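You operate a simulated robot arm through the tools that you are given. There is no shell and no other tool. Be economical: measure what you need, move in short steps, check, and stop when the job is done.

The job below is to be done with a simulated two-armed robot. You get a single attempt, and the scene is never put back.

## Task
Put the belt on the beech table away on the narrow shelf. Put the folded sheets from the beech table on the top of the black table. Close the drawer marked deeds. Take the clamp binder that says "music" from the top of the grey sideboard and leave it on the shelf under the laundry worktop. Put one of the socks from the top of the packing table on the small table. Pull the door marked floor open. The order is free.

The check looks at the end state, three seconds after you hand in, the way a careful person would. Anything else that was tipped, shoved, dropped, spilled or broken makes it a failure. Flat cloth is picked up by pressing the open fingertips on it (5 to 10 N) and closing them slowly along it; thin cloth reads only 2 to 8 mm in the jaws.

## Robot
Two 7-joint arms with fingered hands on one trunk, on a base that drives. Base frame: it is fixed to the floor where the robot stands at the start and does not move with it; the origin is under the middle of the robot, x ahead of it, y to its left, z up. Lengths are in mm, angles in degrees, forces in N, time in s.
The left shoulder is at the start at [72, 152, 1134], the right one opposite. With the tool pointing down near the work surface each hand reaches from about 100 to 840 mm from the robot's upright axis, wherever it stands, measured 20 degrees to its own side. Places, roughly: belt (8x8x4 cm) [500, -200, 900]; clamp binder [-1250, 2250, 750]; door marked floor [3000, 1300, 500]; drawer marked deeds [-1000, 1800, 400]; narrow shelf [1200, 1400, 1200]; shelf under the laundry worktop [700, 5000, 400]; small table [600, 800, 800]; socks (10x6x5 cm) [-1100, 900, 700]; top of the black table [-1200, 4000, 800]. Payload 4 kg a hand.
The TCP of each hand is the grasp point between the finger pads, 30 mm short of the fingertips. In the tool frame z runs along the fingers and y along their closing line. The gripper opens to 104 mm. The gripper's body begins 35 mm behind the TCP. The gripper is a hand of 3 fingers: y runs from the thumb to the fingers, the wrist lies at [-15, -104, -178] in the tool frame, and closing takes about 1.5 s.
Orientation is told as [roll, pitch, yaw] about the base's x, y, z axes, in that order, counted from this pose: with the fingers straight down and the wrist toward the robot, the tool's x, y and z point along [0, 1, 0], [1, 0, 0] and [0, 0, -1] of the base frame.

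## Interface
- The arms move only by the tool step_arm. It takes "left_motion", "right_motion" or both (then of equal length, played together; a hand with none holds still); each is one flat list of numbers, 7 for each row, row after row: the finger opening in mm, from 0 to 104, then the shift along the tool's x, y, z in mm, then the turn, a rotation vector about the tool's x, y, z in degrees. In form: [grip, tx, ty, tz, wx, wy, wz, grip, tx, ty, tz, wx, wy, wz, ...]. A call has 1 to 20 rows; each row shifts and turns the commanded pose from where the row before left it, along the tool's axes as they then stand. A row lasts 0.2 s, in which the tool goes at most 50 mm and 8.6 degrees; a call with a longer step from one row to the next is refused whole, and so is a gripper value outside its range. A pose out of reach is approached as far as the arm can. The call stops where the force on the tool passes 40 N (or 10 N more than at its start, if that is more) or the arm is blocked; 0.2 s more then pass. The fingers move at their own pace (about 153 mm/s each) and stop on an object; they squeeze with about 23 N. The grip force told is the motor's: it shows also when the fingers shut on nothing. Time passes only in rows, and 0.2 s behind the last, so rows that do not move let the fingers close. It gives the time, the measured TCP pose, the force on the tool (base axes), the opening and the grip force at its end, in the units of the frame above (readings bear some noise), with the torque about the TCP (base axes, N m) and any sound that the robot's microphone picked up, and new pictures: "pictures" is both (left out), scene, wrist or none (wrist: the cameras of the hands that moved).
- Cameras (640 x 400 px; columns grow to the right, rows downward): "scene" is now at [134.2, -40.8, 1369.5]; the picture's right is [-0.42, -0.91, -0.00], its down [-0.46, 0.21, -0.86] and it looks along [0.78, -0.36, -0.51] (base axes); focal length 214 px, centre (320, 200). "left" rides on the left gripper at [-64, -94, -117] in its tool frame; the picture's right is [-0.72, -0.33, 0.61], its down [0.64, -0.65, 0.40] and it looks along [0.27, 0.68, 0.68] (tool axes); focal length 238 px, centre (320, 200). "right" rides on the right gripper at [64, -94, -117] in its tool frame; the picture's right is [-0.72, 0.33, -0.61], its down [-0.64, -0.65, 0.40] and it looks along [-0.27, 0.68, 0.68] (tool axes); focal length 238 px, centre (320, 200). There is no depth. A picture from a camera that has moved, and an enlarged one, comes with that camera's place and axes in the base frame and with its lens.
- move_column(by): slides the trunk up (or, below 0, down) by that many mm; the arms and the scene camera ride with it, the base frame stays. It gives what a move gives, with no picture.
- base_move(legs): drives the robot by 1 to 6 legs, each [ahead, left, turn to the left] in mm, mm and degrees, along the robot's own axes; the way and the turn of a leg run together, so that a leg with both is an arc; at most 1500 mm and 180 degrees a leg. The arms and the cameras ride along, it lands a little off, and it stops where it bumps. It gives what a move gives, and a new picture of the scene camera.
- hand_shape(shape, hand): the hand has 3 fingers and takes this shape, open, in about a second: jaw (thumb against the fingers, like two jaws); tri (thumb and two fingers); tip (a fingertip pinch); poke (one finger out to press); point (the index stretched); flat (the hand flat); cup (the hand cupped); fist (a fist). The gripper value then closes the fingers along that shape, each until it touches; the sizes above hold for jaw. It gives what a move gives, with no picture.
- aim_head(pan, tilt): turns the head with the scene camera to pan (to the left, within 86 degrees either way) and tilt (down, from -29 to 69), counted from straight ahead of the robot. It gives what a move gives, and a new picture of the scene camera.
- zoom(camera, box): a new picture of the part [left, top, right, bottom] of that camera's present view, enlarged. The clock stands still meanwhile.
- close_job(): hands the job in; it is judged then, once.

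Go step by step. Nothing tells you exact positions but the pictures and the camera data: compare them with the known pose of the tool, close in by small moves and look again before you grip or let go. The budget is 165 turns and 260 pictures, counting those below and the enlarged ones. Unless the task says otherwise, let go and move clear before handing in, and close with one line.

The tools are called after "Call:" by a JSON object that holds its "name" and its "arguments". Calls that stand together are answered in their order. step_arm: Moves the arms, as the interface text tells. Its arguments: {"type":"object","properties":{"left_motion":{"type":"array","items":{"type":"number"}},"right_motion":{"type":"array","items":{"type":"number"}},"pictures":{"type":"string","enum":["both","scene","wrist","none"]}},"required":[]} The other tools are called the same way: move_column (by) slides the trunk up or down; hand_shape (shape, hand) gives the hand a shape; base_move (legs) drives the base; aim_head (pan, tilt) turns the head that bears the scene camera; zoom (camera, box) takes an enlarged picture of a part of a camera's view; close_job () hands the job in.

At the start:

```text
t: 0.0
left_ee_pos: [623.9, -51.1, 1248.8]
left_tool_rot: [0.1, 0.1, 0.1]
left_contact_force: [-0.2, 0.0, 0.6]
left_wrist_torque: [0.01, 0.01, -0.02]
left_finger_gap: 103.6
left_finger_force: 0.0
left_shape: jaw
right_ee_pos: [331.6, -514.0, 1143.0]
right_tool_rot: [0.1, 0.1, -0.1]
right_contact_force: [-0.1, 0.5, 0.2]
right_wrist_torque: [0.0, 0.02, 0.02]
right_finger_gap: 103.5
right_finger_force: 0.1
right_shape: jaw
trunk travel left (down, up): [-550.0, 390.0]
robot x, y, heading: [-1.9, 2.0, 0.1]
head pan, tilt: [-24.6, 30.6]
```

scene: 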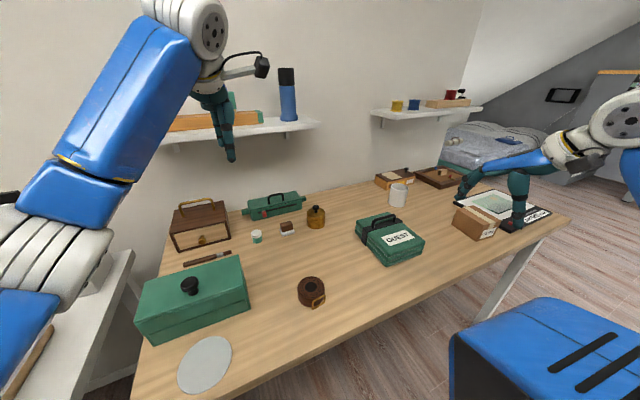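
right: 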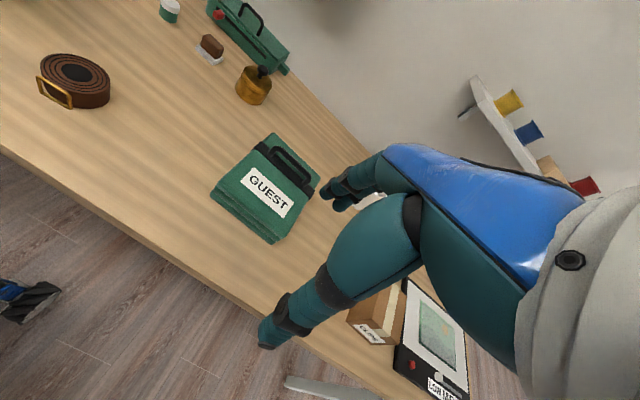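
left: 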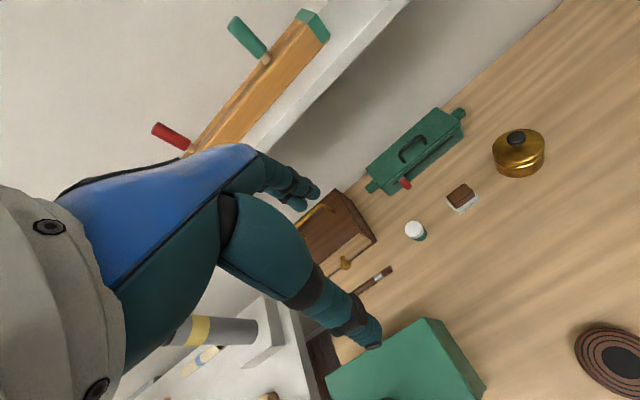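

I see the beech table in front of me with the belt coil and the sheets bundle marked GUEST. I'll survey the room first.

Call:
{"name": "aim_head", "arguments": {"pan": 40, "tilt": 15}}

Call:
{"name": "aim_head", "arguments": {"pan": 86, "tilt": 15}}

Call:
{"name": "zoom", "arguments": {"camera": "right", "box": [0, 0, 400, 250]}}

```text
t: 1.4
left_ee_pos: [623.1, -48.9, 1249.6]
left_tool_rot: [0.0, 0.1, 0.0]
left_contact_force: [0.4, 0.4, -0.5]
left_wrist_torque: [-0.02, 0.01, 0.0]
left_finger_gap: 103.5
left_finger_force: 0.1
left_shape: jaw
right_ee_pos: [330.5, -512.0, 1145.0]
right_tool_rot: [0.0, 0.0, -0.1]
right_contact_force: [-0.6, 0.3, -0.2]
right_wrist_torque: [0.01, 0.02, 0.01]
right_finger_gap: 103.5
right_finger_force: 0.0
right_shape: jaw
trunk travel left (down, up): [-550.0, 390.0]
robot x, y, heading: [-1.0, -2.5, 0.1]
head pan, tilt: [40.0, 15.0]
camera scene: at [123.8, 56.8, 1394.9], right [0.64, -0.77, 0.0], down [-0.2, -0.16, -0.97], along [0.74, 0.62, -0.26], focal length 214 px, centre (320, 200)
```

scene: 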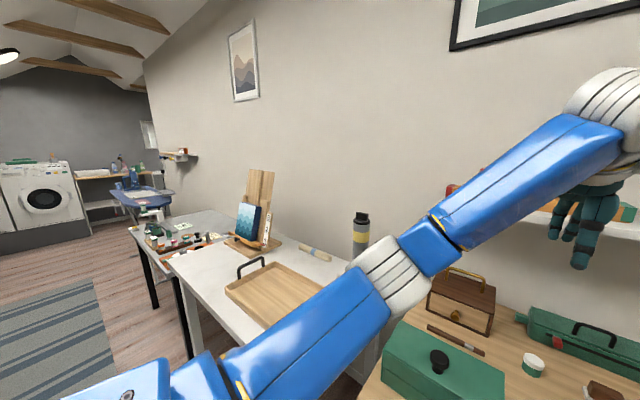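

```text
t: 2.5
left_ee_pos: [620.8, -49.6, 1250.7]
left_tool_rot: [0.0, 0.0, 0.1]
left_contact_force: [-1.3, -0.5, -0.3]
left_wrist_torque: [-0.02, -0.03, -0.02]
left_finger_gap: 103.7
left_finger_force: 0.0
left_shape: jaw
right_ee_pos: [330.7, -512.2, 1144.0]
right_tool_rot: [0.1, -0.1, 0.0]
right_contact_force: [-0.7, 0.2, -0.2]
right_wrist_torque: [0.04, -0.01, -0.03]
right_finger_gap: 103.6
right_finger_force: 0.1
right_shape: jaw
trunk travel left (down, up): [-550.0, 390.0]
robot x, y, heading: [1.1, -2.4, 0.0]
head pan, tilt: [85.9, 15.0]
camera scene: at [58.9, 90.0, 1395.1], right [1.0, -0.07, 0.0], down [-0.02, -0.26, -0.97], along [0.07, 0.96, -0.26], focal length 214 px, centre (320, 200)
```

scene: 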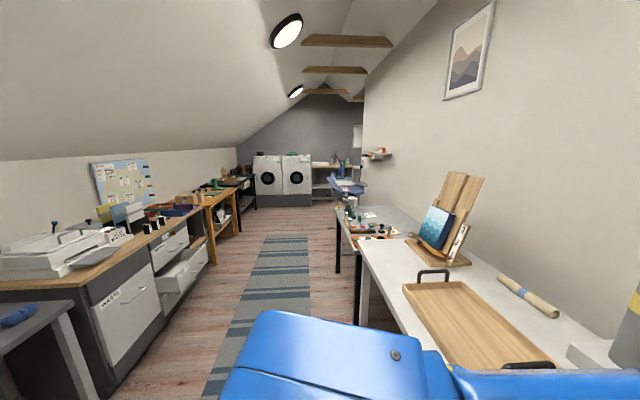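

```text
1.60 times, centred on (200, 125) of right
camera zoom: at [237.9, -449.2, 1260.8], right [0.33, -0.72, 0.61], down [-0.65, -0.64, -0.4], along [0.68, -0.27, -0.68], focal length 381 px, centre (512, 320)
```

zoom: 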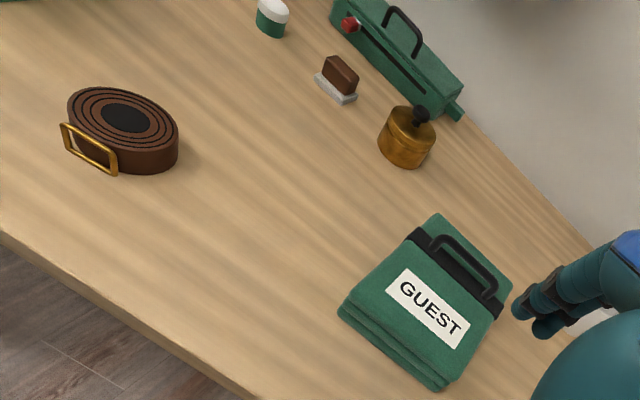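

The aisle has the grey sideboard and its drawers on the left, black table and laundry further on. I'll look to the right side too.

Call:
{"name": "aim_head", "arguments": {"pan": -75, "tilt": 15}}

Call:
{"name": "aim_head", "arguments": {"pan": -20, "tilt": 10}}

```text
t: 5.0
left_ee_pos: [622.3, -49.9, 1249.0]
left_tool_rot: [-0.1, 0.0, 0.1]
left_contact_force: [0.7, 0.2, 0.1]
left_wrist_torque: [-0.02, -0.06, -0.04]
left_finger_gap: 103.5
left_finger_force: 0.0
left_shape: jaw
right_ee_pos: [330.9, -512.7, 1143.8]
right_tool_rot: [0.0, 0.0, 0.0]
right_contact_force: [-0.5, 0.5, 0.1]
right_wrist_torque: [0.02, 0.01, -0.01]
right_finger_gap: 103.7
right_finger_force: 0.0
right_shape: jaw
trunk travel left (down, up): [-550.0, 390.0]
robot x, y, heading: [1.0, -1.7, -0.2]
head pan, tilt: [-75.0, 15.0]
camera scene: at [76.4, -93.5, 1394.6], right [-0.97, -0.26, 0.0], down [-0.07, 0.25, -0.97], along [0.25, -0.93, -0.26], focal length 214 px, centre (320, 200)
```

scene: 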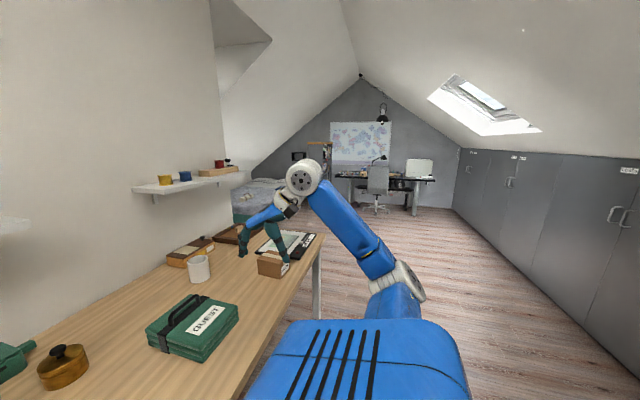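

```text
t: 6.2
left_ee_pos: [621.5, -48.2, 1248.3]
left_tool_rot: [0.0, -0.1, 0.1]
left_contact_force: [0.4, -0.6, -0.6]
left_wrist_torque: [-0.04, 0.0, 0.01]
left_finger_gap: 103.5
left_finger_force: 0.1
left_shape: jaw
right_ee_pos: [332.8, -512.8, 1144.3]
right_tool_rot: [0.0, 0.0, 0.0]
right_contact_force: [-0.2, 0.3, 0.4]
right_wrist_torque: [0.01, -0.05, 0.03]
right_finger_gap: 103.5
right_finger_force: 0.1
right_shape: jaw
trunk travel left (down, up): [-550.0, 390.0]
robot x, y, heading: [-0.5, 0.3, 0.0]
head pan, tilt: [-20.0, 10.0]
camera scene: at [139.6, -35.1, 1402.8], right [-0.34, -0.94, 0.0], down [-0.17, 0.06, -0.98], along [0.92, -0.34, -0.18], focal length 214 px, centre (320, 200)
```

scene: 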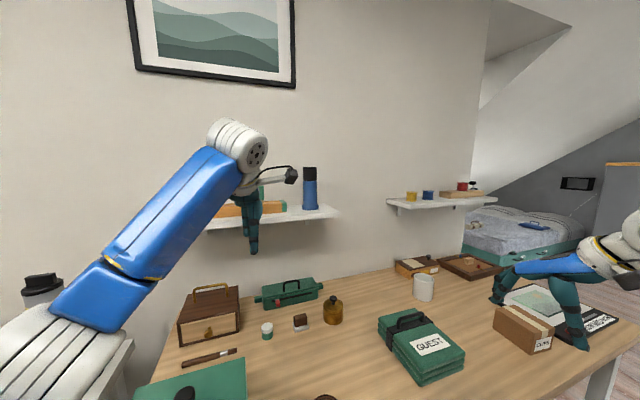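

The belt is near [473,-172,875] and the sheets' handle near [604,-494,912]. I'll slide the base 300 mm to the right so both are well in reach.

Call:
{"name": "base_move", "arguments": {"legs": [[0, -300, 0]]}}

Call:
{"name": "aim_head", "arguments": {"pan": 0, "tilt": 45}}

```text
t: 8.2
left_ee_pos: [621.3, -338.6, 1250.5]
left_tool_rot: [-0.4, 0.2, -0.2]
left_contact_force: [-0.6, 0.4, -0.1]
left_wrist_torque: [-0.02, 0.03, 0.0]
left_finger_gap: 103.5
left_finger_force: 0.1
left_shape: jaw
right_ee_pos: [328.5, -801.9, 1149.1]
right_tool_rot: [-0.7, 0.0, -0.2]
right_contact_force: [-0.3, 0.5, -0.9]
right_wrist_torque: [0.01, 0.0, 0.0]
right_finger_gap: 103.6
right_finger_force: 0.0
right_shape: jaw
trunk travel left (down, up): [-550.0, 390.0]
robot x, y, heading: [-1.5, -298.1, -0.1]
head pan, tilt: [-20.0, 10.0]
camera scene: at [138.9, -319.8, 1403.1], right [-0.35, -0.94, 0.01], down [-0.16, 0.05, -0.98], along [0.92, -0.34, -0.17], focal length 214 px, centre (320, 200)
```

scene: 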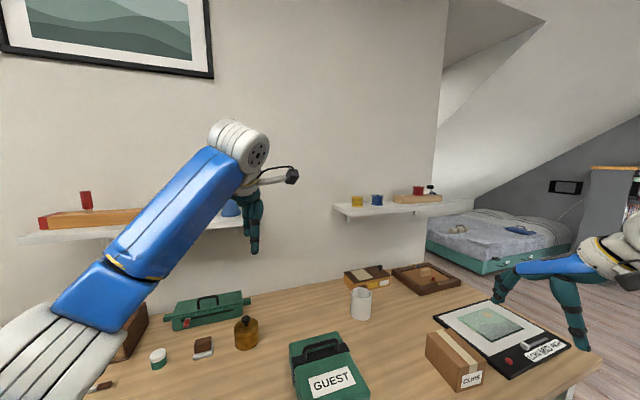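

```text
t: 9.2
left_ee_pos: [618.7, -355.4, 1249.6]
left_tool_rot: [0.2, 0.0, 0.0]
left_contact_force: [-0.4, 0.0, -0.2]
left_wrist_torque: [0.03, 0.01, -0.02]
left_finger_gap: 103.9
left_finger_force: 0.1
left_shape: jaw
right_ee_pos: [327.2, -817.7, 1142.3]
right_tool_rot: [0.2, -0.2, -0.3]
right_contact_force: [-0.2, 0.1, 0.4]
right_wrist_torque: [0.02, -0.03, 0.0]
right_finger_gap: 103.8
right_finger_force: 0.0
right_shape: jaw
trunk travel left (down, up): [-550.0, 390.0]
robot x, y, heading: [1.2, -301.0, -0.4]
head pan, tilt: [0.0, 45.0]
camera scene: at [132.5, -305.2, 1348.0], right [0.0, -1.0, 0.0], down [-0.71, 0.01, -0.71], along [0.71, 0.0, -0.71], focal length 214 px, centre (320, 200)
```

scene: 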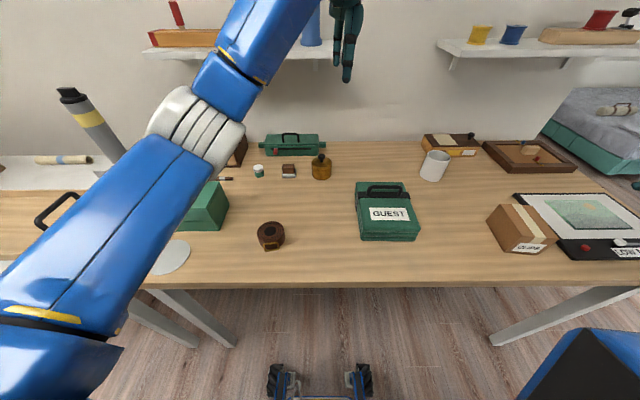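

Both objects are confirmed. I move the left hand above the belt (turning 90° so it closes beside the buckle) and the right hand above the sheets' handle.

Call:
{"name": "step_arm", "arguments": {"left_motion": [104, 23, -18.1, 31.3, 0, 0, 0, 104, 23, -18.1, 31.3, 0, 0, 0, 104, 23, -18.1, 31.3, 0, 0, 0, 104, 23, -18.1, 31.3, 0, 0, 0, 104, 23, -18.1, 31.3, 0, 0, 0, 104, 23, -18.1, 31.3, 0, 0, 0, 104, 23, -18.1, 31.3, 0, 0, 0, 104, 23, -18.1, 31.3, 0, 0, 0, 104, 0, 0, 0, 0, 0, 8.18, 104, 0, 0, 0, 0, 0, 8.18, 104, 0, 0, 0, 0, 0, 8.18, 104, 0, 0, 0, 0, 0, 8.18, 104, 0, 0, 0, 0, 0, 8.18, 104, 0, 0, 0, 0, 0, 8.18, 104, 0, 0, 0, 0, 0, 8.18, 104, 0, 0, 0, 0, 0, 8.18, 104, 0, 0, 0, 0, 0, 8.18, 104, 0, 0, 0, 0, 0, 8.18, 104, 0, 0, 0, 0, 0, 8.18], "right_motion": [104, 0, 0, 0, 0, 0, 0, 104, 0, 0, 0, 0, 0, 0, 104, 0, 0, 0, 0, 0, 0, 104, 0, 0, 0, 0, 0, 0, 104, 0, 0, 0, 0, 0, 0, 104, 32.4, 28.1, 13.2, 0, 0, 0, 104, 32.4, 28.1, 13.2, 0, 0, 0, 104, 32.4, 28.1, 13.2, 0, 0, 0, 104, 32.4, 28.1, 13.2, 0, 0, 0, 104, 32.4, 28.1, 13.2, 0, 0, 0, 104, 32.4, 28.1, 13.2, 0, 0, 0, 104, 32.4, 28.1, 13.2, 0, 0, 0, 104, 32.4, 28.1, 13.2, 0, 0, 0, 104, 32.4, 28.1, 13.2, 0, 0, 0, 104, 32.4, 28.1, 13.2, 0, 0, 0, 104, 0, 0, 0, 0, 0, 0, 104, 0, 0, 0, 0, 0, 0, 104, 0, 0, 0, 0, 0, 0, 104, 0, 0, 0, 0, 0, 0]}}

```text
t: 13.2
left_ee_pos: [474.4, -162.7, 998.3]
left_tool_rot: [0.0, -0.1, -90.3]
left_contact_force: [-0.6, 0.9, 0.3]
left_wrist_torque: [-0.03, -0.03, 0.0]
left_finger_gap: 103.8
left_finger_force: 0.1
left_shape: jaw
right_ee_pos: [609.7, -487.9, 1013.0]
right_tool_rot: [-0.2, -0.2, -0.3]
right_contact_force: [-0.6, 0.6, 0.6]
right_wrist_torque: [-0.04, -0.01, 0.0]
right_finger_gap: 104.0
right_finger_force: 0.1
right_shape: jaw
trunk travel left (down, up): [-550.0, 390.0]
robot x, y, heading: [-3.7, -296.3, -0.4]
head pan, tilt: [0.0, 45.0]
camera scene: at [133.9, -298.1, 1347.8], right [0.0, -1.0, 0.0], down [-0.71, 0.0, -0.71], along [0.71, 0.0, -0.71], focal length 214 px, centre (320, 200)
camera right: at [516.7, -424.4, 1129.7], right [0.32, -0.72, 0.62], down [-0.65, -0.64, -0.4], along [0.68, -0.27, -0.68], focal length 238 px, centre (320, 200)
camera left: at [410.8, -68.7, 1114.5], right [-0.72, 0.33, -0.61], down [0.64, 0.65, -0.41], along [0.27, -0.69, -0.68], focal length 238 px, centre (320, 200)
```

scene: 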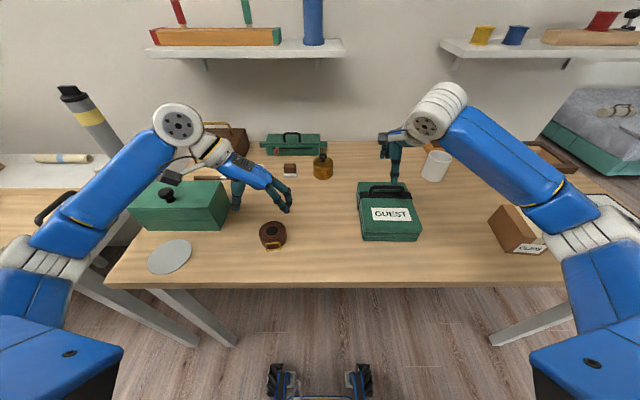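
right: 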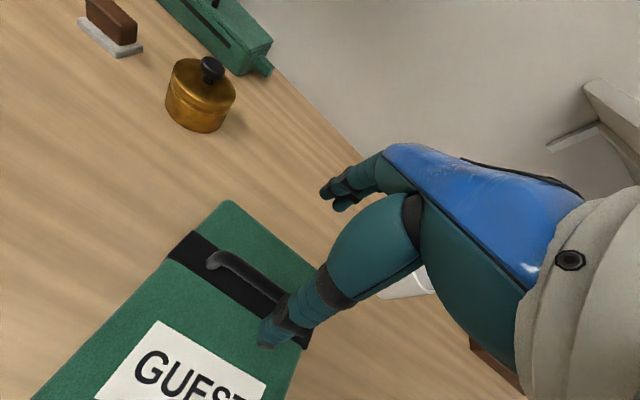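
left: 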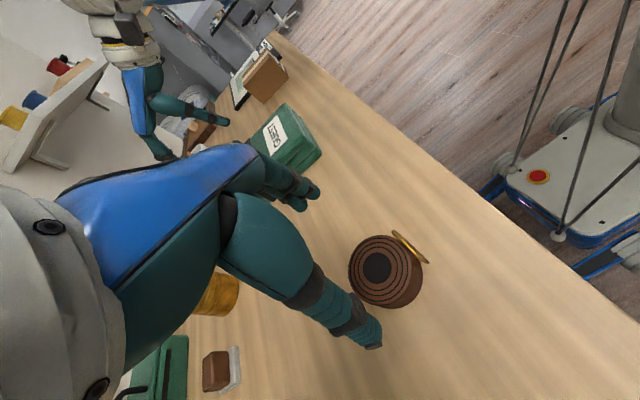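

The left hand is nearly over the belt. I zoom on the sheets' handle to fix its height and place.

Call:
{"name": "zoom", "arguments": {"camera": "scene", "box": [330, 150, 450, 225]}}

Call:
{"name": "zoom", "arguments": {"camera": "right", "box": [120, 180, 376, 340]}}

Call:
{"name": "step_arm", "arguments": {"left_motion": [104, 3, 11, 30, 0, 0, 0, 104, 0, 0, 35, 0, 0, 0], "pictures": "wrist"}}

```text
5.33 times, centred on (390, 188) of scene
camera zoom: at [133.9, -298.1, 1347.8], right [0.0, -1.0, 0.0], down [-0.71, 0.0, -0.71], along [0.71, 0.0, -0.71], focal length 1144 px, centre (-53, 267)
```

zoom: 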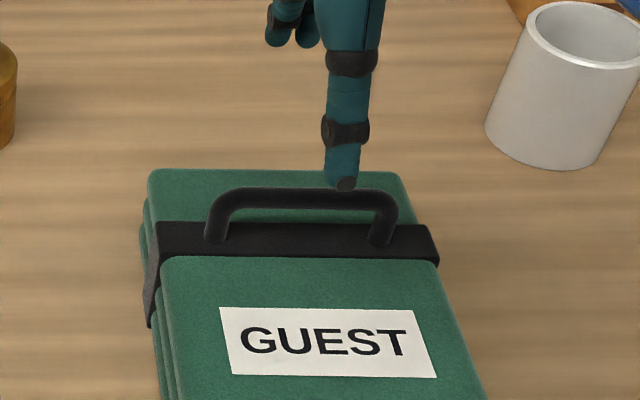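

```text
2.50 times, centred on (248, 260) of right
camera zoom: at [516.7, -424.4, 1129.7], right [0.32, -0.72, 0.62], down [-0.65, -0.64, -0.4], along [0.68, -0.27, -0.68], focal length 596 px, centre (500, 50)
```

zoom: 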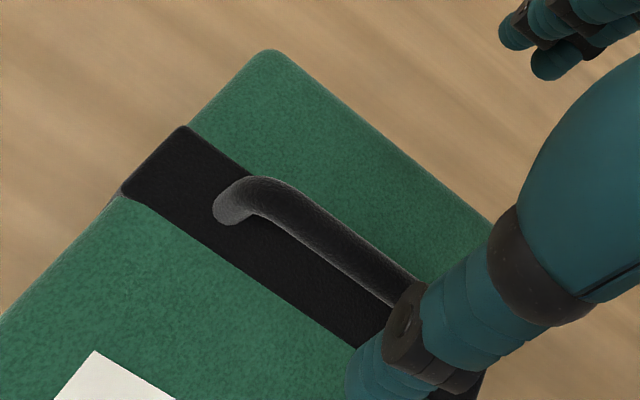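

```text
t: 13.8
left_ee_pos: [475.1, -174.0, 935.1]
left_tool_rot: [0.0, -0.1, -90.1]
left_contact_force: [0.2, -0.4, 0.5]
left_wrist_torque: [0.0, 0.03, -0.02]
left_finger_gap: 103.6
left_finger_force: 0.1
left_shape: jaw
right_ee_pos: [608.9, -488.5, 1012.6]
right_tool_rot: [0.0, 0.0, -0.2]
right_contact_force: [-0.4, -0.1, -0.3]
right_wrist_torque: [0.0, 0.02, 0.01]
right_finger_gap: 103.6
right_finger_force: 0.0
right_shape: jaw
trunk travel left (down, up): [-550.0, 390.0]
robot x, y, heading: [0.4, -298.4, -0.1]
head pan, tilt: [0.0, 45.0]
camera left: at [412.3, -79.4, 1050.7], right [-0.72, 0.33, -0.61], down [0.64, 0.65, -0.4], along [0.27, -0.69, -0.68], focal length 238 px, centre (320, 200)
```

left: 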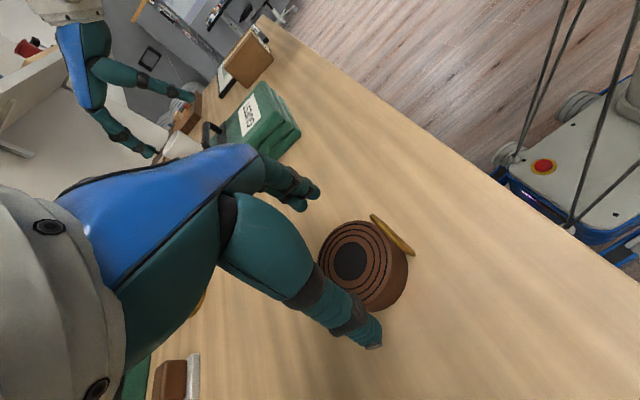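

Handle bar is at about [588,-487,946] and belt centre at [479,-177]. I lower both hands.

Call:
{"name": "step_arm", "arguments": {"left_motion": [104, 4, 3, 20, 0, 0, 0, 104, 0, 0, 20, 0, 0, 0, 104, 0, 0, 14, 0, 0, 0, 104, 0, 0, 9, 0, 0, 0], "right_motion": [104, 0, -21, 15, 0, 0, 0, 104, 0, 0, 15, 0, 0, 0, 104, 0, 0, 15, 0, 0, 0, 104, 0, 0, 11, 0, 0, 0]}}

```text
t: 14.8
left_ee_pos: [479.8, -177.5, 877.4]
left_tool_rot: [0.7, -0.3, -90.0]
left_contact_force: [1.5, 5.2, 25.4]
left_wrist_torque: [-1.41, -0.28, 0.05]
left_finger_gap: 102.0
left_finger_force: 0.1
left_shape: jaw
right_ee_pos: [586.7, -487.5, 959.8]
right_tool_rot: [-0.2, -0.3, -0.2]
right_contact_force: [-0.2, -0.1, -0.1]
right_wrist_torque: [-0.01, 0.05, -0.01]
right_finger_gap: 103.7
right_finger_force: 0.0
right_shape: jaw
trunk travel left (down, up): [-550.0, 390.0]
robot x, y, heading: [-1.3, -298.5, -0.2]
head pan, tilt: [0.0, 45.0]
camera scene: at [127.9, -297.1, 1349.2], right [0.0, -1.0, 0.0], down [-0.71, 0.0, -0.71], along [0.71, 0.0, -0.71], focal length 214 px, centre (320, 200)
camera right: at [492.9, -424.6, 1076.4], right [0.32, -0.72, 0.62], down [-0.65, -0.64, -0.41], along [0.69, -0.27, -0.67], focal length 238 px, centre (320, 200)
camera left: at [413.6, -82.4, 992.8], right [-0.71, 0.32, -0.62], down [0.65, 0.65, -0.4], along [0.28, -0.69, -0.67], focal length 238 px, centre (320, 200)
```

scene: 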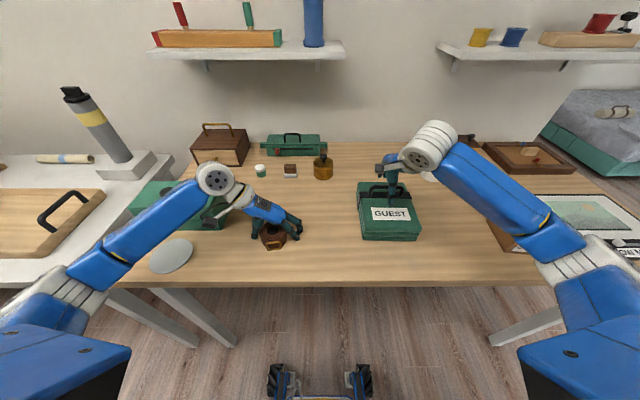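
right: 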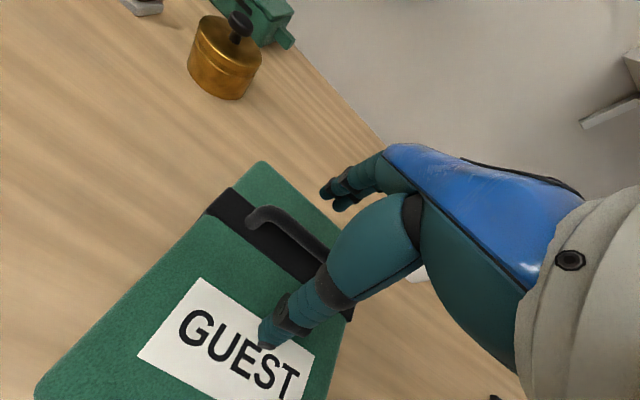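
left: 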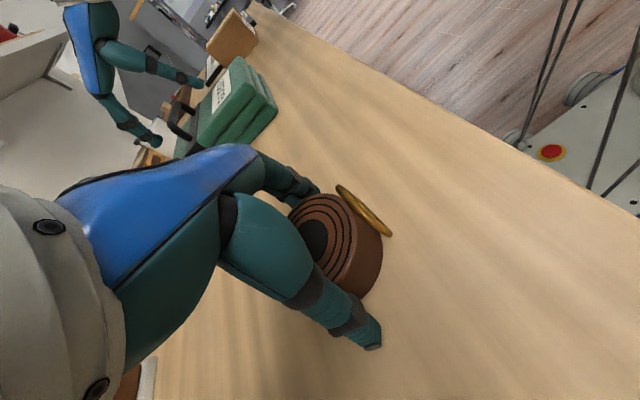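

The left fingertips just touched the table, so I lift slightly and close both hands.

Call:
{"name": "step_arm", "arguments": {"left_motion": [104, 0, 0, -9, 0, 0, 0, 104, 0, 0, 0, 0, 0, 0, 40, 0, 0, 0, 0, 0, 0, 0, 0, 0, 0, 0, 0, 0, 0, 0, 0, 0, 0, 0, 0, 0, 0, 0, 0, 0, 0, 0, 0, 0, 0, 0, 0, 0, 0, 0, 0, 0, 0, 0, 0, 0, 0, 0, 0, 0, 0, 0, 0, 0, 0, 0, 0, 0, 0, 0], "right_motion": [104, 0, 0, 4, 0, 0, 0, 104, 0, 0, 0, 0, 0, 0, 80, 0, 0, 0, 0, 0, 0, 60, 0, 0, 0, 0, 0, 0, 40, 0, 0, 0, 0, 0, 0, 20, 0, 0, 0, 0, 0, 0, 0, 0, 0, 0, 0, 0, 0, 0, 0, 0, 0, 0, 0, 0, 0, 0, 0, 0, 0, 0, 0, 0, 0, 0, 0, 0, 0, 0], "pictures": "wrist"}}

```text
t: 17.0
left_ee_pos: [481.4, -176.1, 880.0]
left_tool_rot: [0.0, 0.0, -90.2]
left_contact_force: [-0.5, 0.1, -0.5]
left_wrist_torque: [0.03, 0.02, 0.02]
left_finger_gap: 63.7
left_finger_force: 23.1
left_shape: jaw
right_ee_pos: [588.5, -489.5, 952.5]
right_tool_rot: [-0.1, 0.0, -0.2]
right_contact_force: [0.0, 1.5, -0.3]
right_wrist_torque: [0.04, 0.02, -0.06]
right_finger_gap: 1.5
right_finger_force: 23.2
right_shape: jaw
trunk travel left (down, up): [-550.0, 390.0]
robot x, y, heading: [-1.3, -298.6, -0.1]
head pan, tilt: [0.0, 45.0]
camera right: at [495.7, -425.8, 1069.2], right [0.32, -0.72, 0.62], down [-0.65, -0.64, -0.4], along [0.68, -0.27, -0.68], focal length 238 px, centre (320, 200)
camera left: at [417.9, -82.8, 997.0], right [-0.72, 0.33, -0.61], down [0.64, 0.65, -0.4], along [0.27, -0.68, -0.68], focal length 238 px, centre (320, 200)
```

right: 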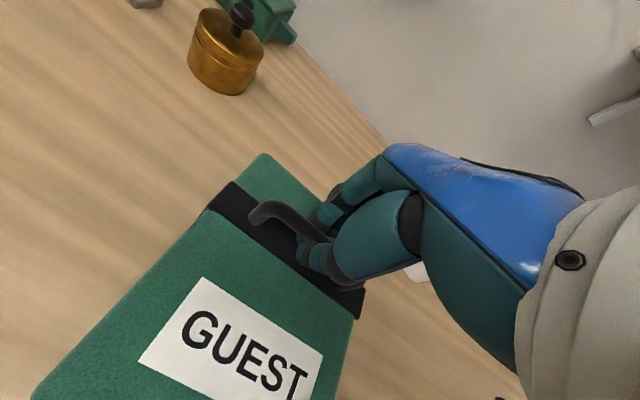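
left: 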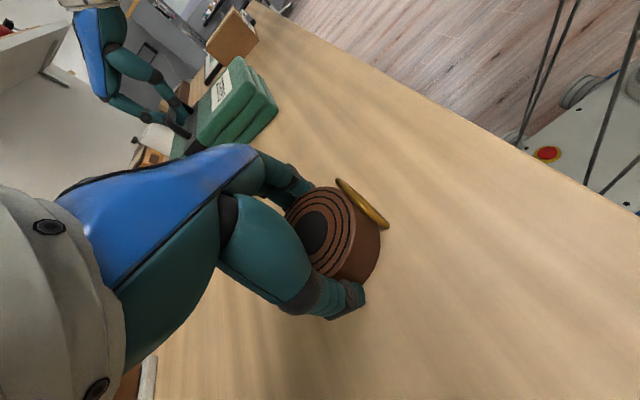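

Both hands have closed. I test by lifting slightly.

Call:
{"name": "step_arm", "arguments": {"left_motion": [0, 0, 0, -15, 0, 0, 0, 0, 0, 0, -20, 0, 0, 0, 0, 0, 0, -20, 0, 0, 0], "right_motion": [0, 0, 0, -8, 0, 0, 0, 0, 0, 0, -15, 0, 0, 0, 0, 0, 0, -15, 0, 0, 0]}}

```text
t: 17.8
left_ee_pos: [481.5, -177.2, 935.0]
left_tool_rot: [0.0, 0.0, -90.0]
left_contact_force: [1.1, -0.8, -1.8]
left_wrist_torque: [-0.05, -0.02, 0.01]
left_finger_gap: 63.8
left_finger_force: 22.8
left_shape: jaw
right_ee_pos: [589.3, -488.9, 990.3]
right_tool_rot: [-0.1, 0.1, -0.3]
right_contact_force: [0.1, -0.1, -5.1]
right_wrist_torque: [0.02, 0.03, 0.0]
right_finger_gap: 1.9
right_finger_force: 22.7
right_shape: jaw
trunk travel left (down, up): [-550.0, 390.0]
robot x, y, heading: [-4.4, -299.2, -0.2]
head pan, tilt: [0.0, 45.0]
camera scene: at [134.7, -298.5, 1347.6], right [0.0, -1.0, 0.0], down [-0.71, 0.0, -0.7], along [0.7, 0.0, -0.71], focal length 214 px, centre (320, 200)
camera right: at [496.3, -425.5, 1107.2], right [0.32, -0.72, 0.62], down [-0.65, -0.64, -0.4], along [0.68, -0.27, -0.68], focal length 238 px, centre (320, 200)
camera left: at [417.3, -83.6, 1052.3], right [-0.72, 0.33, -0.61], down [0.64, 0.65, -0.4], along [0.27, -0.68, -0.68], focal length 238 px, centre (320, 200)
```

scene: 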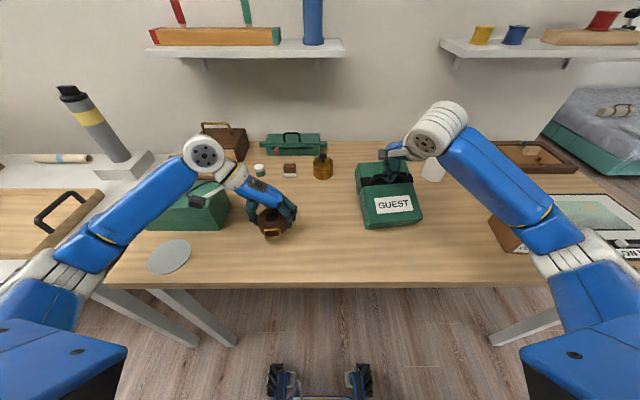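
right: 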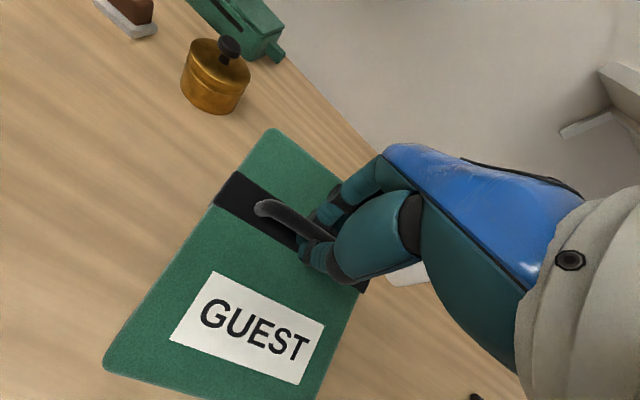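
left: 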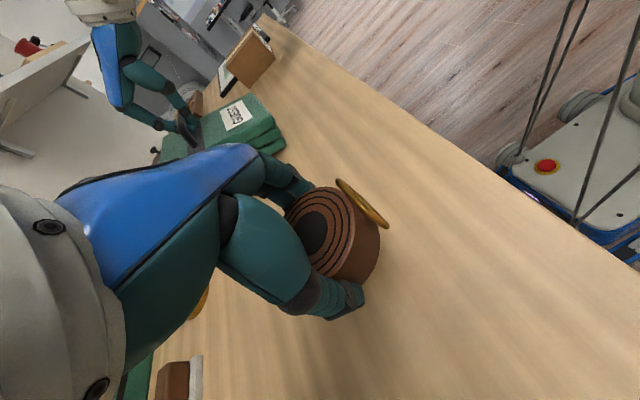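

Both are held. I lift and tuck them in before driving round the right end of the wall.

Call:
{"name": "step_arm", "arguments": {"left_motion": [0, 0, 0, -40, 0, 0, 0, 0, 0, 0, -40, 0, 0, 0, 0, 0, 0, -40, 0, 0, 0, 0, -16.7, -21.2, -16, 0, 0, 0, 0, -16.7, -21.2, -16, 0, 0, 0, 0, -16.7, -21.2, -16, 0, 0, 0, 0, -16.7, -21.2, -16, 0, 0, 0, 0, -16.7, -21.2, -16, 0, 0, 0, 0, -16.7, -21.2, -16, 0, 0, 0], "right_motion": [0, 0, 0, -40, 0, 0, 0, 0, 0, 0, -40, 0, 0, 0, 0, 0, 0, -40, 0, 0, 0, 0, -10, -35, -6.7, 0, 0, 0, 0, -10, -35, -6.7, 0, 0, 0, 0, -10, -35, -6.7, 0, 0, 0, 0, -10, -35, -6.7, 0, 0, 0, 0, -10, -35, -6.7, 0, 0, 0, 0, -10, -35, -6.7, 0, 0, 0], "pictures": "none"}}

Call:
{"name": "base_move", "arguments": {"legs": [[-100, -400, 0], [0, -800, 0]]}}

Call:
{"name": "aim_head", "arguments": {"pan": -45, "tilt": 25}}

```text
t: 19.8
left_ee_pos: [376.8, -49.2, 1151.4]
left_tool_rot: [0.1, 0.0, -90.1]
left_contact_force: [-0.5, 0.3, -1.6]
left_wrist_torque: [-0.02, 0.0, -0.01]
left_finger_gap: 63.9
left_finger_force: 22.9
left_shape: jaw
right_ee_pos: [376.9, -545.2, 1152.4]
right_tool_rot: [-0.3, -0.2, -0.2]
right_contact_force: [-0.8, 0.6, -3.1]
right_wrist_torque: [0.0, 0.03, 0.02]
right_finger_gap: 1.5
right_finger_force: 23.3
right_shape: jaw
trunk travel left (down, up): [-550.0, 390.0]
robot x, y, heading: [1.5, -300.1, -0.2]
head pan, tilt: [0.0, 45.0]
```

```text
t: 26.3
left_ee_pos: [271.9, -1251.3, 1149.9]
left_tool_rot: [0.0, -0.2, -89.9]
left_contact_force: [-0.3, -0.2, -1.3]
left_wrist_torque: [0.0, 0.0, -0.03]
left_finger_gap: 63.8
left_finger_force: 23.5
left_shape: jaw
right_ee_pos: [271.1, -1748.5, 1152.9]
right_tool_rot: [-0.2, -0.1, -0.2]
right_contact_force: [0.1, 0.2, -4.4]
right_wrist_torque: [-0.01, 0.02, 0.0]
right_finger_gap: 1.7
right_finger_force: 22.5
right_shape: jaw
trunk travel left (down, up): [-550.0, 390.0]
robot x, y, heading: [-109.7, -1502.3, -0.4]
head pan, tilt: [0.0, 45.0]
camera scene: at [25.2, -1499.6, 1347.8], right [0.0, -1.0, 0.0], down [-0.71, 0.0, -0.71], along [0.71, -0.01, -0.71], focal length 214 px, centre (320, 200)
```

scene: 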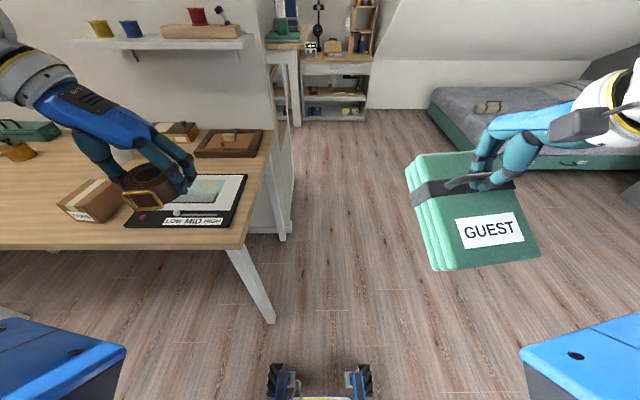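

```text
t: 27.4
left_ee_pos: [271.4, -1254.7, 1151.9]
left_tool_rot: [0.1, 0.0, -90.0]
left_contact_force: [-0.1, 0.1, -1.6]
left_wrist_torque: [-0.01, 0.0, 0.01]
left_finger_gap: 63.7
left_finger_force: 23.5
left_shape: jaw
right_ee_pos: [270.4, -1751.4, 1151.4]
right_tool_rot: [-0.2, -0.2, -0.1]
right_contact_force: [-0.4, 0.4, -3.8]
right_wrist_torque: [0.05, 0.02, -0.01]
right_finger_gap: 1.5
right_finger_force: 22.9
right_shape: jaw
trunk travel left (down, up): [-550.0, 390.0]
robot x, y, heading: [-109.5, -1500.8, 0.1]
head pan, tilt: [-45.0, 25.0]
camera scene: at [9.0, -1569.8, 1378.3], right [-0.71, -0.7, 0.0], down [-0.3, 0.3, -0.91], along [0.64, -0.64, -0.42], focal length 214 px, centre (320, 200)
```

scene: 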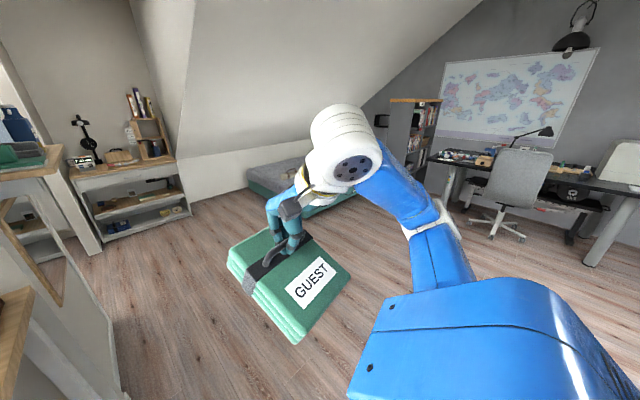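

The passage beyond the wall's end is open. I drive right, ahead, and turn to face +y behind the wall.

Call:
{"name": "base_move", "arguments": {"legs": [[0, -450, 0], [1500, 0, 0], [500, 0, 0], [0, 0, 90]]}}

Call:
{"name": "aim_head", "arguments": {"pan": 0, "tilt": 15}}

```text
t: 43.5
left_ee_pos: [1669.8, -1648.7, 1150.5]
left_tool_rot: [-0.1, 0.1, -4.1]
left_contact_force: [0.3, 0.1, -1.0]
left_wrist_torque: [0.0, 0.0, -0.03]
left_finger_gap: 63.9
left_finger_force: 23.5
left_shape: jaw
right_ee_pos: [2164.4, -1685.3, 1151.4]
right_tool_rot: [-0.1, 0.0, 85.5]
right_contact_force: [-0.2, 0.8, -4.1]
right_wrist_torque: [-0.04, 0.01, 0.0]
right_finger_gap: 1.6
right_finger_force: 23.3
right_shape: jaw
trunk travel left (down, up): [-550.0, 390.0]
robot x, y, heading: [1888.2, -2047.2, 85.7]
head pan, tilt: [-45.0, 25.0]
camera scene: at [1963.3, -1932.4, 1378.4], right [0.65, -0.76, 0.0], down [-0.32, -0.28, -0.91], along [0.69, 0.59, -0.42], focal length 214 px, centre (320, 200)
```

scene: 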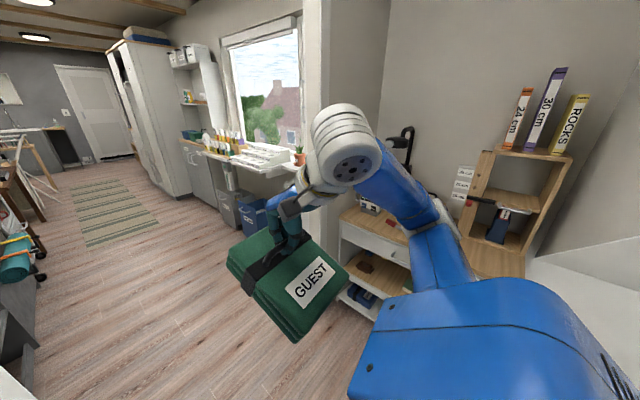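

```text
t: 44.6
left_ee_pos: [1670.2, -1650.1, 1152.3]
left_tool_rot: [0.0, -0.1, -4.2]
left_contact_force: [-1.0, 0.3, -1.5]
left_wrist_torque: [-0.03, 0.02, 0.0]
left_finger_gap: 63.7
left_finger_force: 23.2
left_shape: jaw
right_ee_pos: [2165.4, -1686.1, 1151.5]
right_tool_rot: [-0.1, -0.2, 85.5]
right_contact_force: [0.5, -1.0, -5.0]
right_wrist_torque: [-0.01, 0.03, 0.0]
right_finger_gap: 1.5
right_finger_force: 22.9
right_shape: jaw
trunk travel left (down, up): [-550.0, 390.0]
robot x, y, heading: [1887.2, -2043.6, 85.6]
head pan, tilt: [0.0, 15.0]
camera scene: at [1900.2, -1899.1, 1394.5], right [1.0, -0.08, 0.0], down [-0.02, -0.26, -0.97], along [0.08, 0.96, -0.26], focal length 214 px, centre (320, 200)
```

scene: 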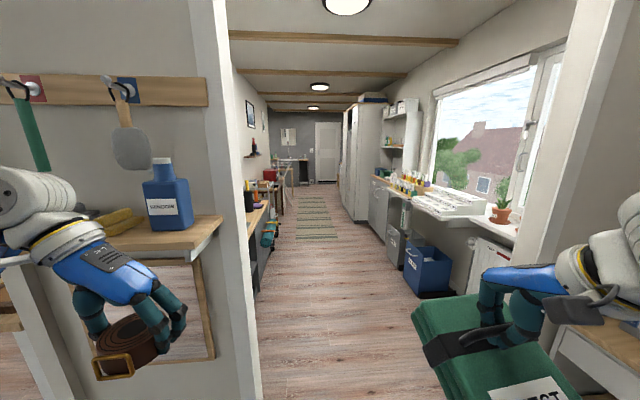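

I see the narrow shelf on the left wall ahead near [1150,1400,1215] and grey cabinets on the right. I drive up the corridor's middle.

Call:
{"name": "base_move", "arguments": {"legs": [[0, -350, 4.4], [1500, 0, 0], [1000, 0, 0]]}}

Call:
{"name": "aim_head", "arguments": {"pan": 45, "tilt": 20}}

Call:
{"name": "aim_head", "arguments": {"pan": -45, "tilt": 30}}

```text
t: 50.4
left_ee_pos: [2090.2, -997.9, 1119.6]
left_tool_rot: [-3.2, 2.5, -8.5]
left_contact_force: [-0.5, -1.9, -1.3]
left_wrist_torque: [0.04, -0.07, 0.05]
left_finger_gap: 62.7
left_finger_force: 23.0
left_shape: jaw
right_ee_pos: [2581.5, -1070.7, 1101.7]
right_tool_rot: [0.2, 3.6, 81.1]
right_contact_force: [1.4, -2.4, -2.2]
right_wrist_torque: [0.02, 0.04, -0.02]
right_finger_gap: 1.3
right_finger_force: 23.3
right_shape: jaw
trunk travel left (down, up): [-550.0, 390.0]
robot x, y, heading: [2242.6, -1461.2, 81.1]
head pan, tilt: [0.0, 15.0]
stopped in leg 2: the robot was blocked; the commanded pose is now the measured one
camera scene: at [2238.7, -1323.9, 1392.9], right [0.99, -0.15, 0.02], down [-0.02, -0.25, -0.97], along [0.15, 0.96, -0.25], focal length 214 px, centre (320, 200)
```

scene: 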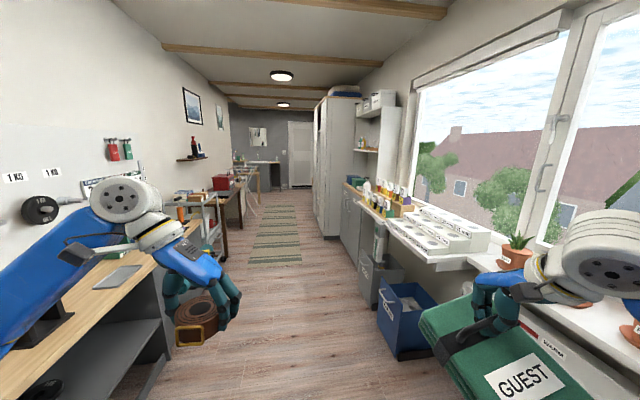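

```text
t: 51.5
left_ee_pos: [2082.8, -1008.4, 1127.4]
left_tool_rot: [-2.7, 2.3, -8.4]
left_contact_force: [-0.2, -0.7, -1.4]
left_wrist_torque: [0.0, 0.01, 0.01]
left_finger_gap: 63.0
left_finger_force: 23.4
left_shape: jaw
right_ee_pos: [2575.7, -1082.7, 1112.6]
right_tool_rot: [0.1, 2.6, 81.1]
right_contact_force: [0.6, -0.3, -4.7]
right_wrist_torque: [0.0, -0.02, 0.0]
right_finger_gap: 1.2
right_finger_force: 23.2
right_shape: jaw
trunk travel left (down, up): [-550.0, 390.0]
robot x, y, heading: [2241.1, -1463.3, 81.2]
head pan, tilt: [45.0, 20.0]
camera scene: at [2179.8, -1350.6, 1387.1], right [0.81, 0.59, 0.01], down [0.21, -0.27, -0.94], along [-0.55, 0.76, -0.34], focal length 214 px, centre (320, 200)
```

scene: 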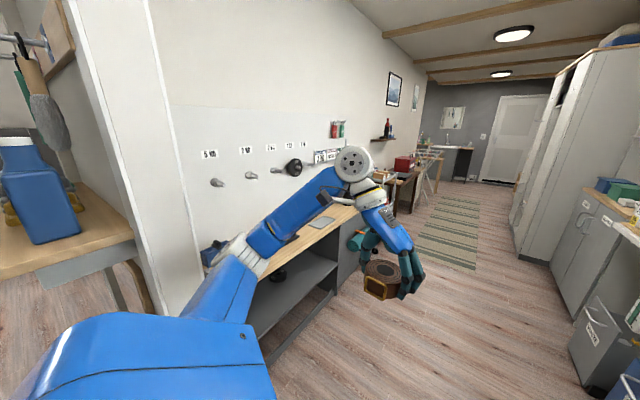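

```text
t: 53.2
left_ee_pos: [2083.8, -1007.8, 1126.7]
left_tool_rot: [-2.5, 2.3, -8.5]
left_contact_force: [0.4, -0.9, -1.8]
left_wrist_torque: [-0.02, 0.05, 0.01]
left_finger_gap: 62.8
left_finger_force: 22.7
left_shape: jaw
right_ee_pos: [2575.6, -1082.6, 1112.9]
right_tool_rot: [0.1, 2.7, 81.0]
right_contact_force: [-0.3, -0.4, -4.2]
right_wrist_torque: [-0.01, -0.02, -0.01]
right_finger_gap: 1.3
right_finger_force: 22.7
right_shape: jaw
trunk travel left (down, up): [-550.0, 390.0]
robot x, y, heading: [2240.7, -1462.9, 81.5]
head pan, tilt: [-45.0, 30.0]
camera scene: at [2308.0, -1372.6, 1372.3], right [0.59, -0.81, 0.0], down [-0.39, -0.29, -0.87], along [0.7, 0.52, -0.49], focal length 214 px, centre (320, 200)
```

scene: 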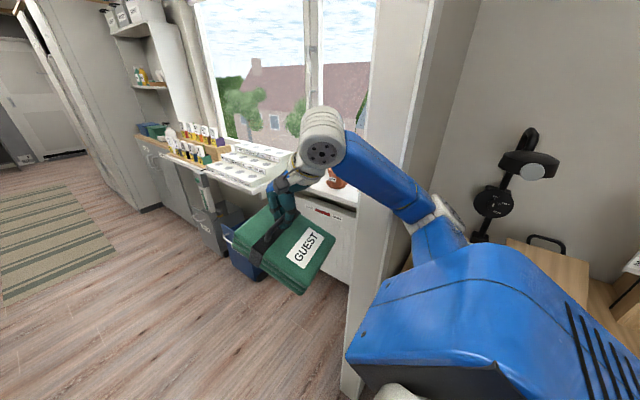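

The right elbow met the right-hand door post. I back off, straighten, and bring the hands forward and inward so the elbows tuck in.

Call:
{"name": "base_move", "arguments": {"legs": [[-400, 0, 0], [0, 0, 8.7]]}}

Call:
{"name": "step_arm", "arguments": {"left_motion": [0, 20, 15, 0, 0, 0, 0, 0, 20, 15, 0, 0, 0, 0, 0, 20, 15, 0, 0, 0, 0, 0, 20, 15, 0, 0, 0, 0, 0, 20, 15, 0, 0, 0, 0, 0, 20, 15, 0, 0, 0, 0], "right_motion": [0, 18, 30, 0, 0, 0, 0, 0, 18, 30, 0, 0, 0, 0, 0, 18, 30, 0, 0, 0, 0, 0, 18, 30, 0, 0, 0, 0, 0, 18, 30, 0, 0, 0, 0, 0, 18, 30, 0, 0, 0, 0], "pictures": "none"}}

Call:
{"name": "aim_head", "arguments": {"pan": 0, "tilt": 45}}

```text
t: 53.8
left_ee_pos: [2089.7, -1005.7, 1124.8]
left_tool_rot: [-2.9, 2.6, -8.5]
left_contact_force: [-0.4, 0.0, -1.5]
left_wrist_torque: [0.02, 0.01, 0.0]
left_finger_gap: 63.1
left_finger_force: 22.9
left_shape: jaw
right_ee_pos: [2581.0, -1081.3, 1111.5]
right_tool_rot: [0.1, 2.8, 81.1]
right_contact_force: [0.8, 0.4, -4.4]
right_wrist_torque: [-0.02, -0.06, 0.0]
right_finger_gap: 1.0
right_finger_force: 22.9
right_shape: jaw
trunk travel left (down, up): [-550.0, 390.0]
robot x, y, heading: [2240.6, -1463.9, 81.0]
head pan, tilt: [-45.0, 30.0]
stopped in leg 1: the robot was blocked; the commanded pose is now the measured one
camera scene: at [2305.8, -1367.3, 1372.7], right [0.59, -0.81, 0.0], down [-0.39, -0.29, -0.87], along [0.7, 0.51, -0.49], focal length 214 px, centre (320, 200)
```

scene: 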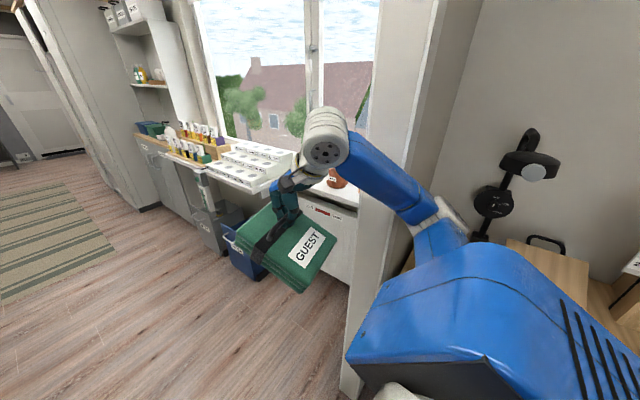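

```text
t: 55.4
left_ee_pos: [2282.2, -935.5, 1116.0]
left_tool_rot: [-2.5, 2.2, -13.7]
left_contact_force: [0.3, 0.2, -1.4]
left_wrist_torque: [-0.04, 0.05, -0.03]
left_finger_gap: 62.8
left_finger_force: 22.9
left_shape: jaw
right_ee_pos: [2601.6, -952.3, 1109.6]
right_tool_rot: [-0.7, 2.3, 74.6]
right_contact_force: [1.1, 0.0, -4.4]
right_wrist_torque: [0.01, -0.04, 0.01]
right_finger_gap: 1.3
right_finger_force: 22.8
right_shape: jaw
trunk travel left (down, up): [-550.0, 390.0]
robot x, y, heading: [2285.2, -1496.6, 75.7]
head pan, tilt: [-45.0, 30.0]
stopped in row 6 (left hand): the arm was blocked; the commanded pose is now the measured one
```

```text
t: 56.5
left_ee_pos: [2279.8, -939.3, 1120.6]
left_tool_rot: [-2.1, 2.4, -13.6]
left_contact_force: [0.0, 0.7, -2.2]
left_wrist_torque: [0.0, -0.03, 0.02]
left_finger_gap: 62.8
left_finger_force: 23.0
left_shape: jaw
right_ee_pos: [2598.5, -953.1, 1111.3]
right_tool_rot: [-0.4, 2.0, 75.2]
right_contact_force: [0.5, 0.5, -5.1]
right_wrist_torque: [0.0, 0.0, 0.0]
right_finger_gap: 1.3
right_finger_force: 23.3
right_shape: jaw
trunk travel left (down, up): [-550.0, 390.0]
robot x, y, heading: [2284.3, -1493.4, 76.1]
head pan, tilt: [0.0, 45.0]
camera scene: at [2266.3, -1406.8, 1354.1], right [0.97, -0.24, 0.03], down [-0.14, -0.66, -0.74], along [0.2, 0.71, -0.68], focal length 214 px, centre (320, 200)
```

scene: 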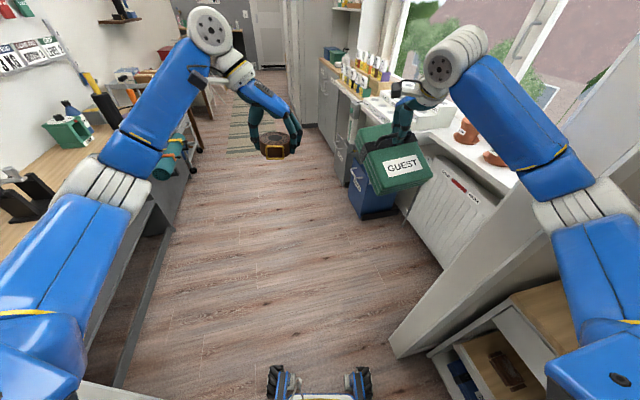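

The base seems wedged; I look at both elbows closely.

Call:
{"name": "aim_head", "arguments": {"pan": 70, "tilt": 40}}

Call:
{"name": "aim_head", "arguments": {"pan": -75, "tilt": 40}}

```text
t: 58.0
left_ee_pos: [2281.8, -939.4, 1119.5]
left_tool_rot: [-2.0, 2.4, -13.5]
left_contact_force: [0.4, 0.5, -2.1]
left_wrist_torque: [-0.01, 0.01, -0.02]
left_finger_gap: 63.0
left_finger_force: 23.3
left_shape: jaw
right_ee_pos: [2599.2, -952.0, 1111.8]
right_tool_rot: [-0.5, 2.1, 75.2]
right_contact_force: [0.5, 0.0, -3.5]
right_wrist_torque: [-0.01, -0.03, 0.02]
right_finger_gap: 1.4
right_finger_force: 23.1
right_shape: jaw
trunk travel left (down, up): [-550.0, 390.0]
robot x, y, heading: [2281.1, -1490.2, 76.0]
head pan, tilt: [70.0, 40.0]
camera scene: at [2175.8, -1438.2, 1356.7], right [0.56, 0.83, 0.05], down [0.56, -0.33, -0.76], along [-0.61, 0.45, -0.65], focal length 214 px, centre (320, 200)
```

scene: 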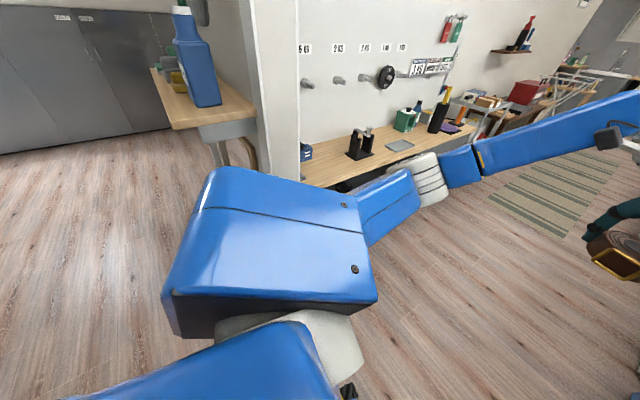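

```text
t: 60.2
left_ee_pos: [2281.8, -939.6, 1119.6]
left_tool_rot: [-2.1, 2.5, -13.4]
left_contact_force: [0.1, -0.7, -1.7]
left_wrist_torque: [0.0, 0.0, 0.0]
left_finger_gap: 62.6
left_finger_force: 22.7
left_shape: jaw
right_ee_pos: [2598.6, -953.0, 1108.8]
right_tool_rot: [-0.3, 2.1, 75.3]
right_contact_force: [-0.2, 0.8, -3.0]
right_wrist_torque: [-0.01, 0.0, 0.04]
right_finger_gap: 1.3
right_finger_force: 22.7
right_shape: jaw
trunk travel left (down, up): [-550.0, 390.0]
robot x, y, heading: [2286.3, -1488.0, 76.0]
head pan, tilt: [-75.0, 40.0]
camera scene: at [2331.6, -1484.4, 1360.7], right [0.02, -1.0, -0.03], down [-0.61, 0.01, -0.79], along [0.79, 0.04, -0.61], focal length 214 px, centre (320, 200)
```

scene: 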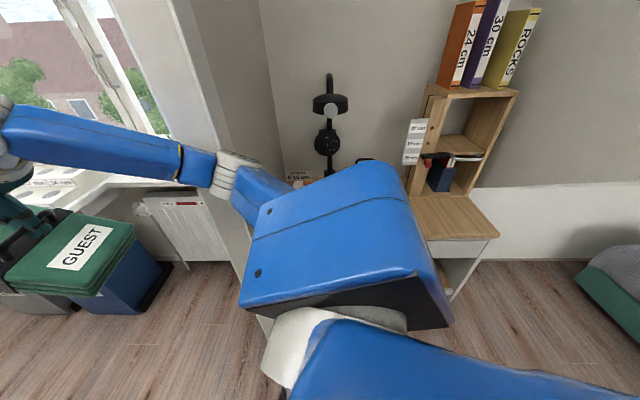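

The right elbow is rubbing the right post, while the left side has plenty of room. I sidestep left.

Call:
{"name": "base_move", "arguments": {"legs": [[-30, 150, 0]]}}

```text
t: 61.6
left_ee_pos: [2169.1, -894.0, 1098.8]
left_tool_rot: [-4.4, 4.3, -13.6]
left_contact_force: [-0.6, 0.2, -1.7]
left_wrist_torque: [-0.01, 0.04, -0.01]
left_finger_gap: 62.8
left_finger_force: 22.5
left_shape: jaw
right_ee_pos: [2482.9, -907.1, 1076.1]
right_tool_rot: [1.7, 4.6, 75.7]
right_contact_force: [2.1, 1.9, -5.5]
right_wrist_torque: [0.03, 0.07, -0.01]
right_finger_gap: 1.4
right_finger_force: 23.6
right_shape: jaw
trunk travel left (down, up): [-550.0, 390.0]
robot x, y, heading: [2131.8, -1479.9, 76.1]
head pan, tilt: [-75.0, 40.0]
camera scene: at [2254.6, -1421.7, 1352.5], right [0.02, -1.0, 0.0], down [-0.66, -0.02, -0.75], along [0.75, 0.01, -0.66], focal length 214 px, centre (320, 200)
```

scene: 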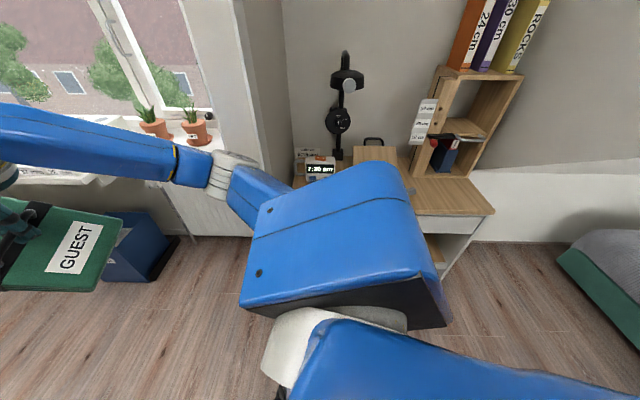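

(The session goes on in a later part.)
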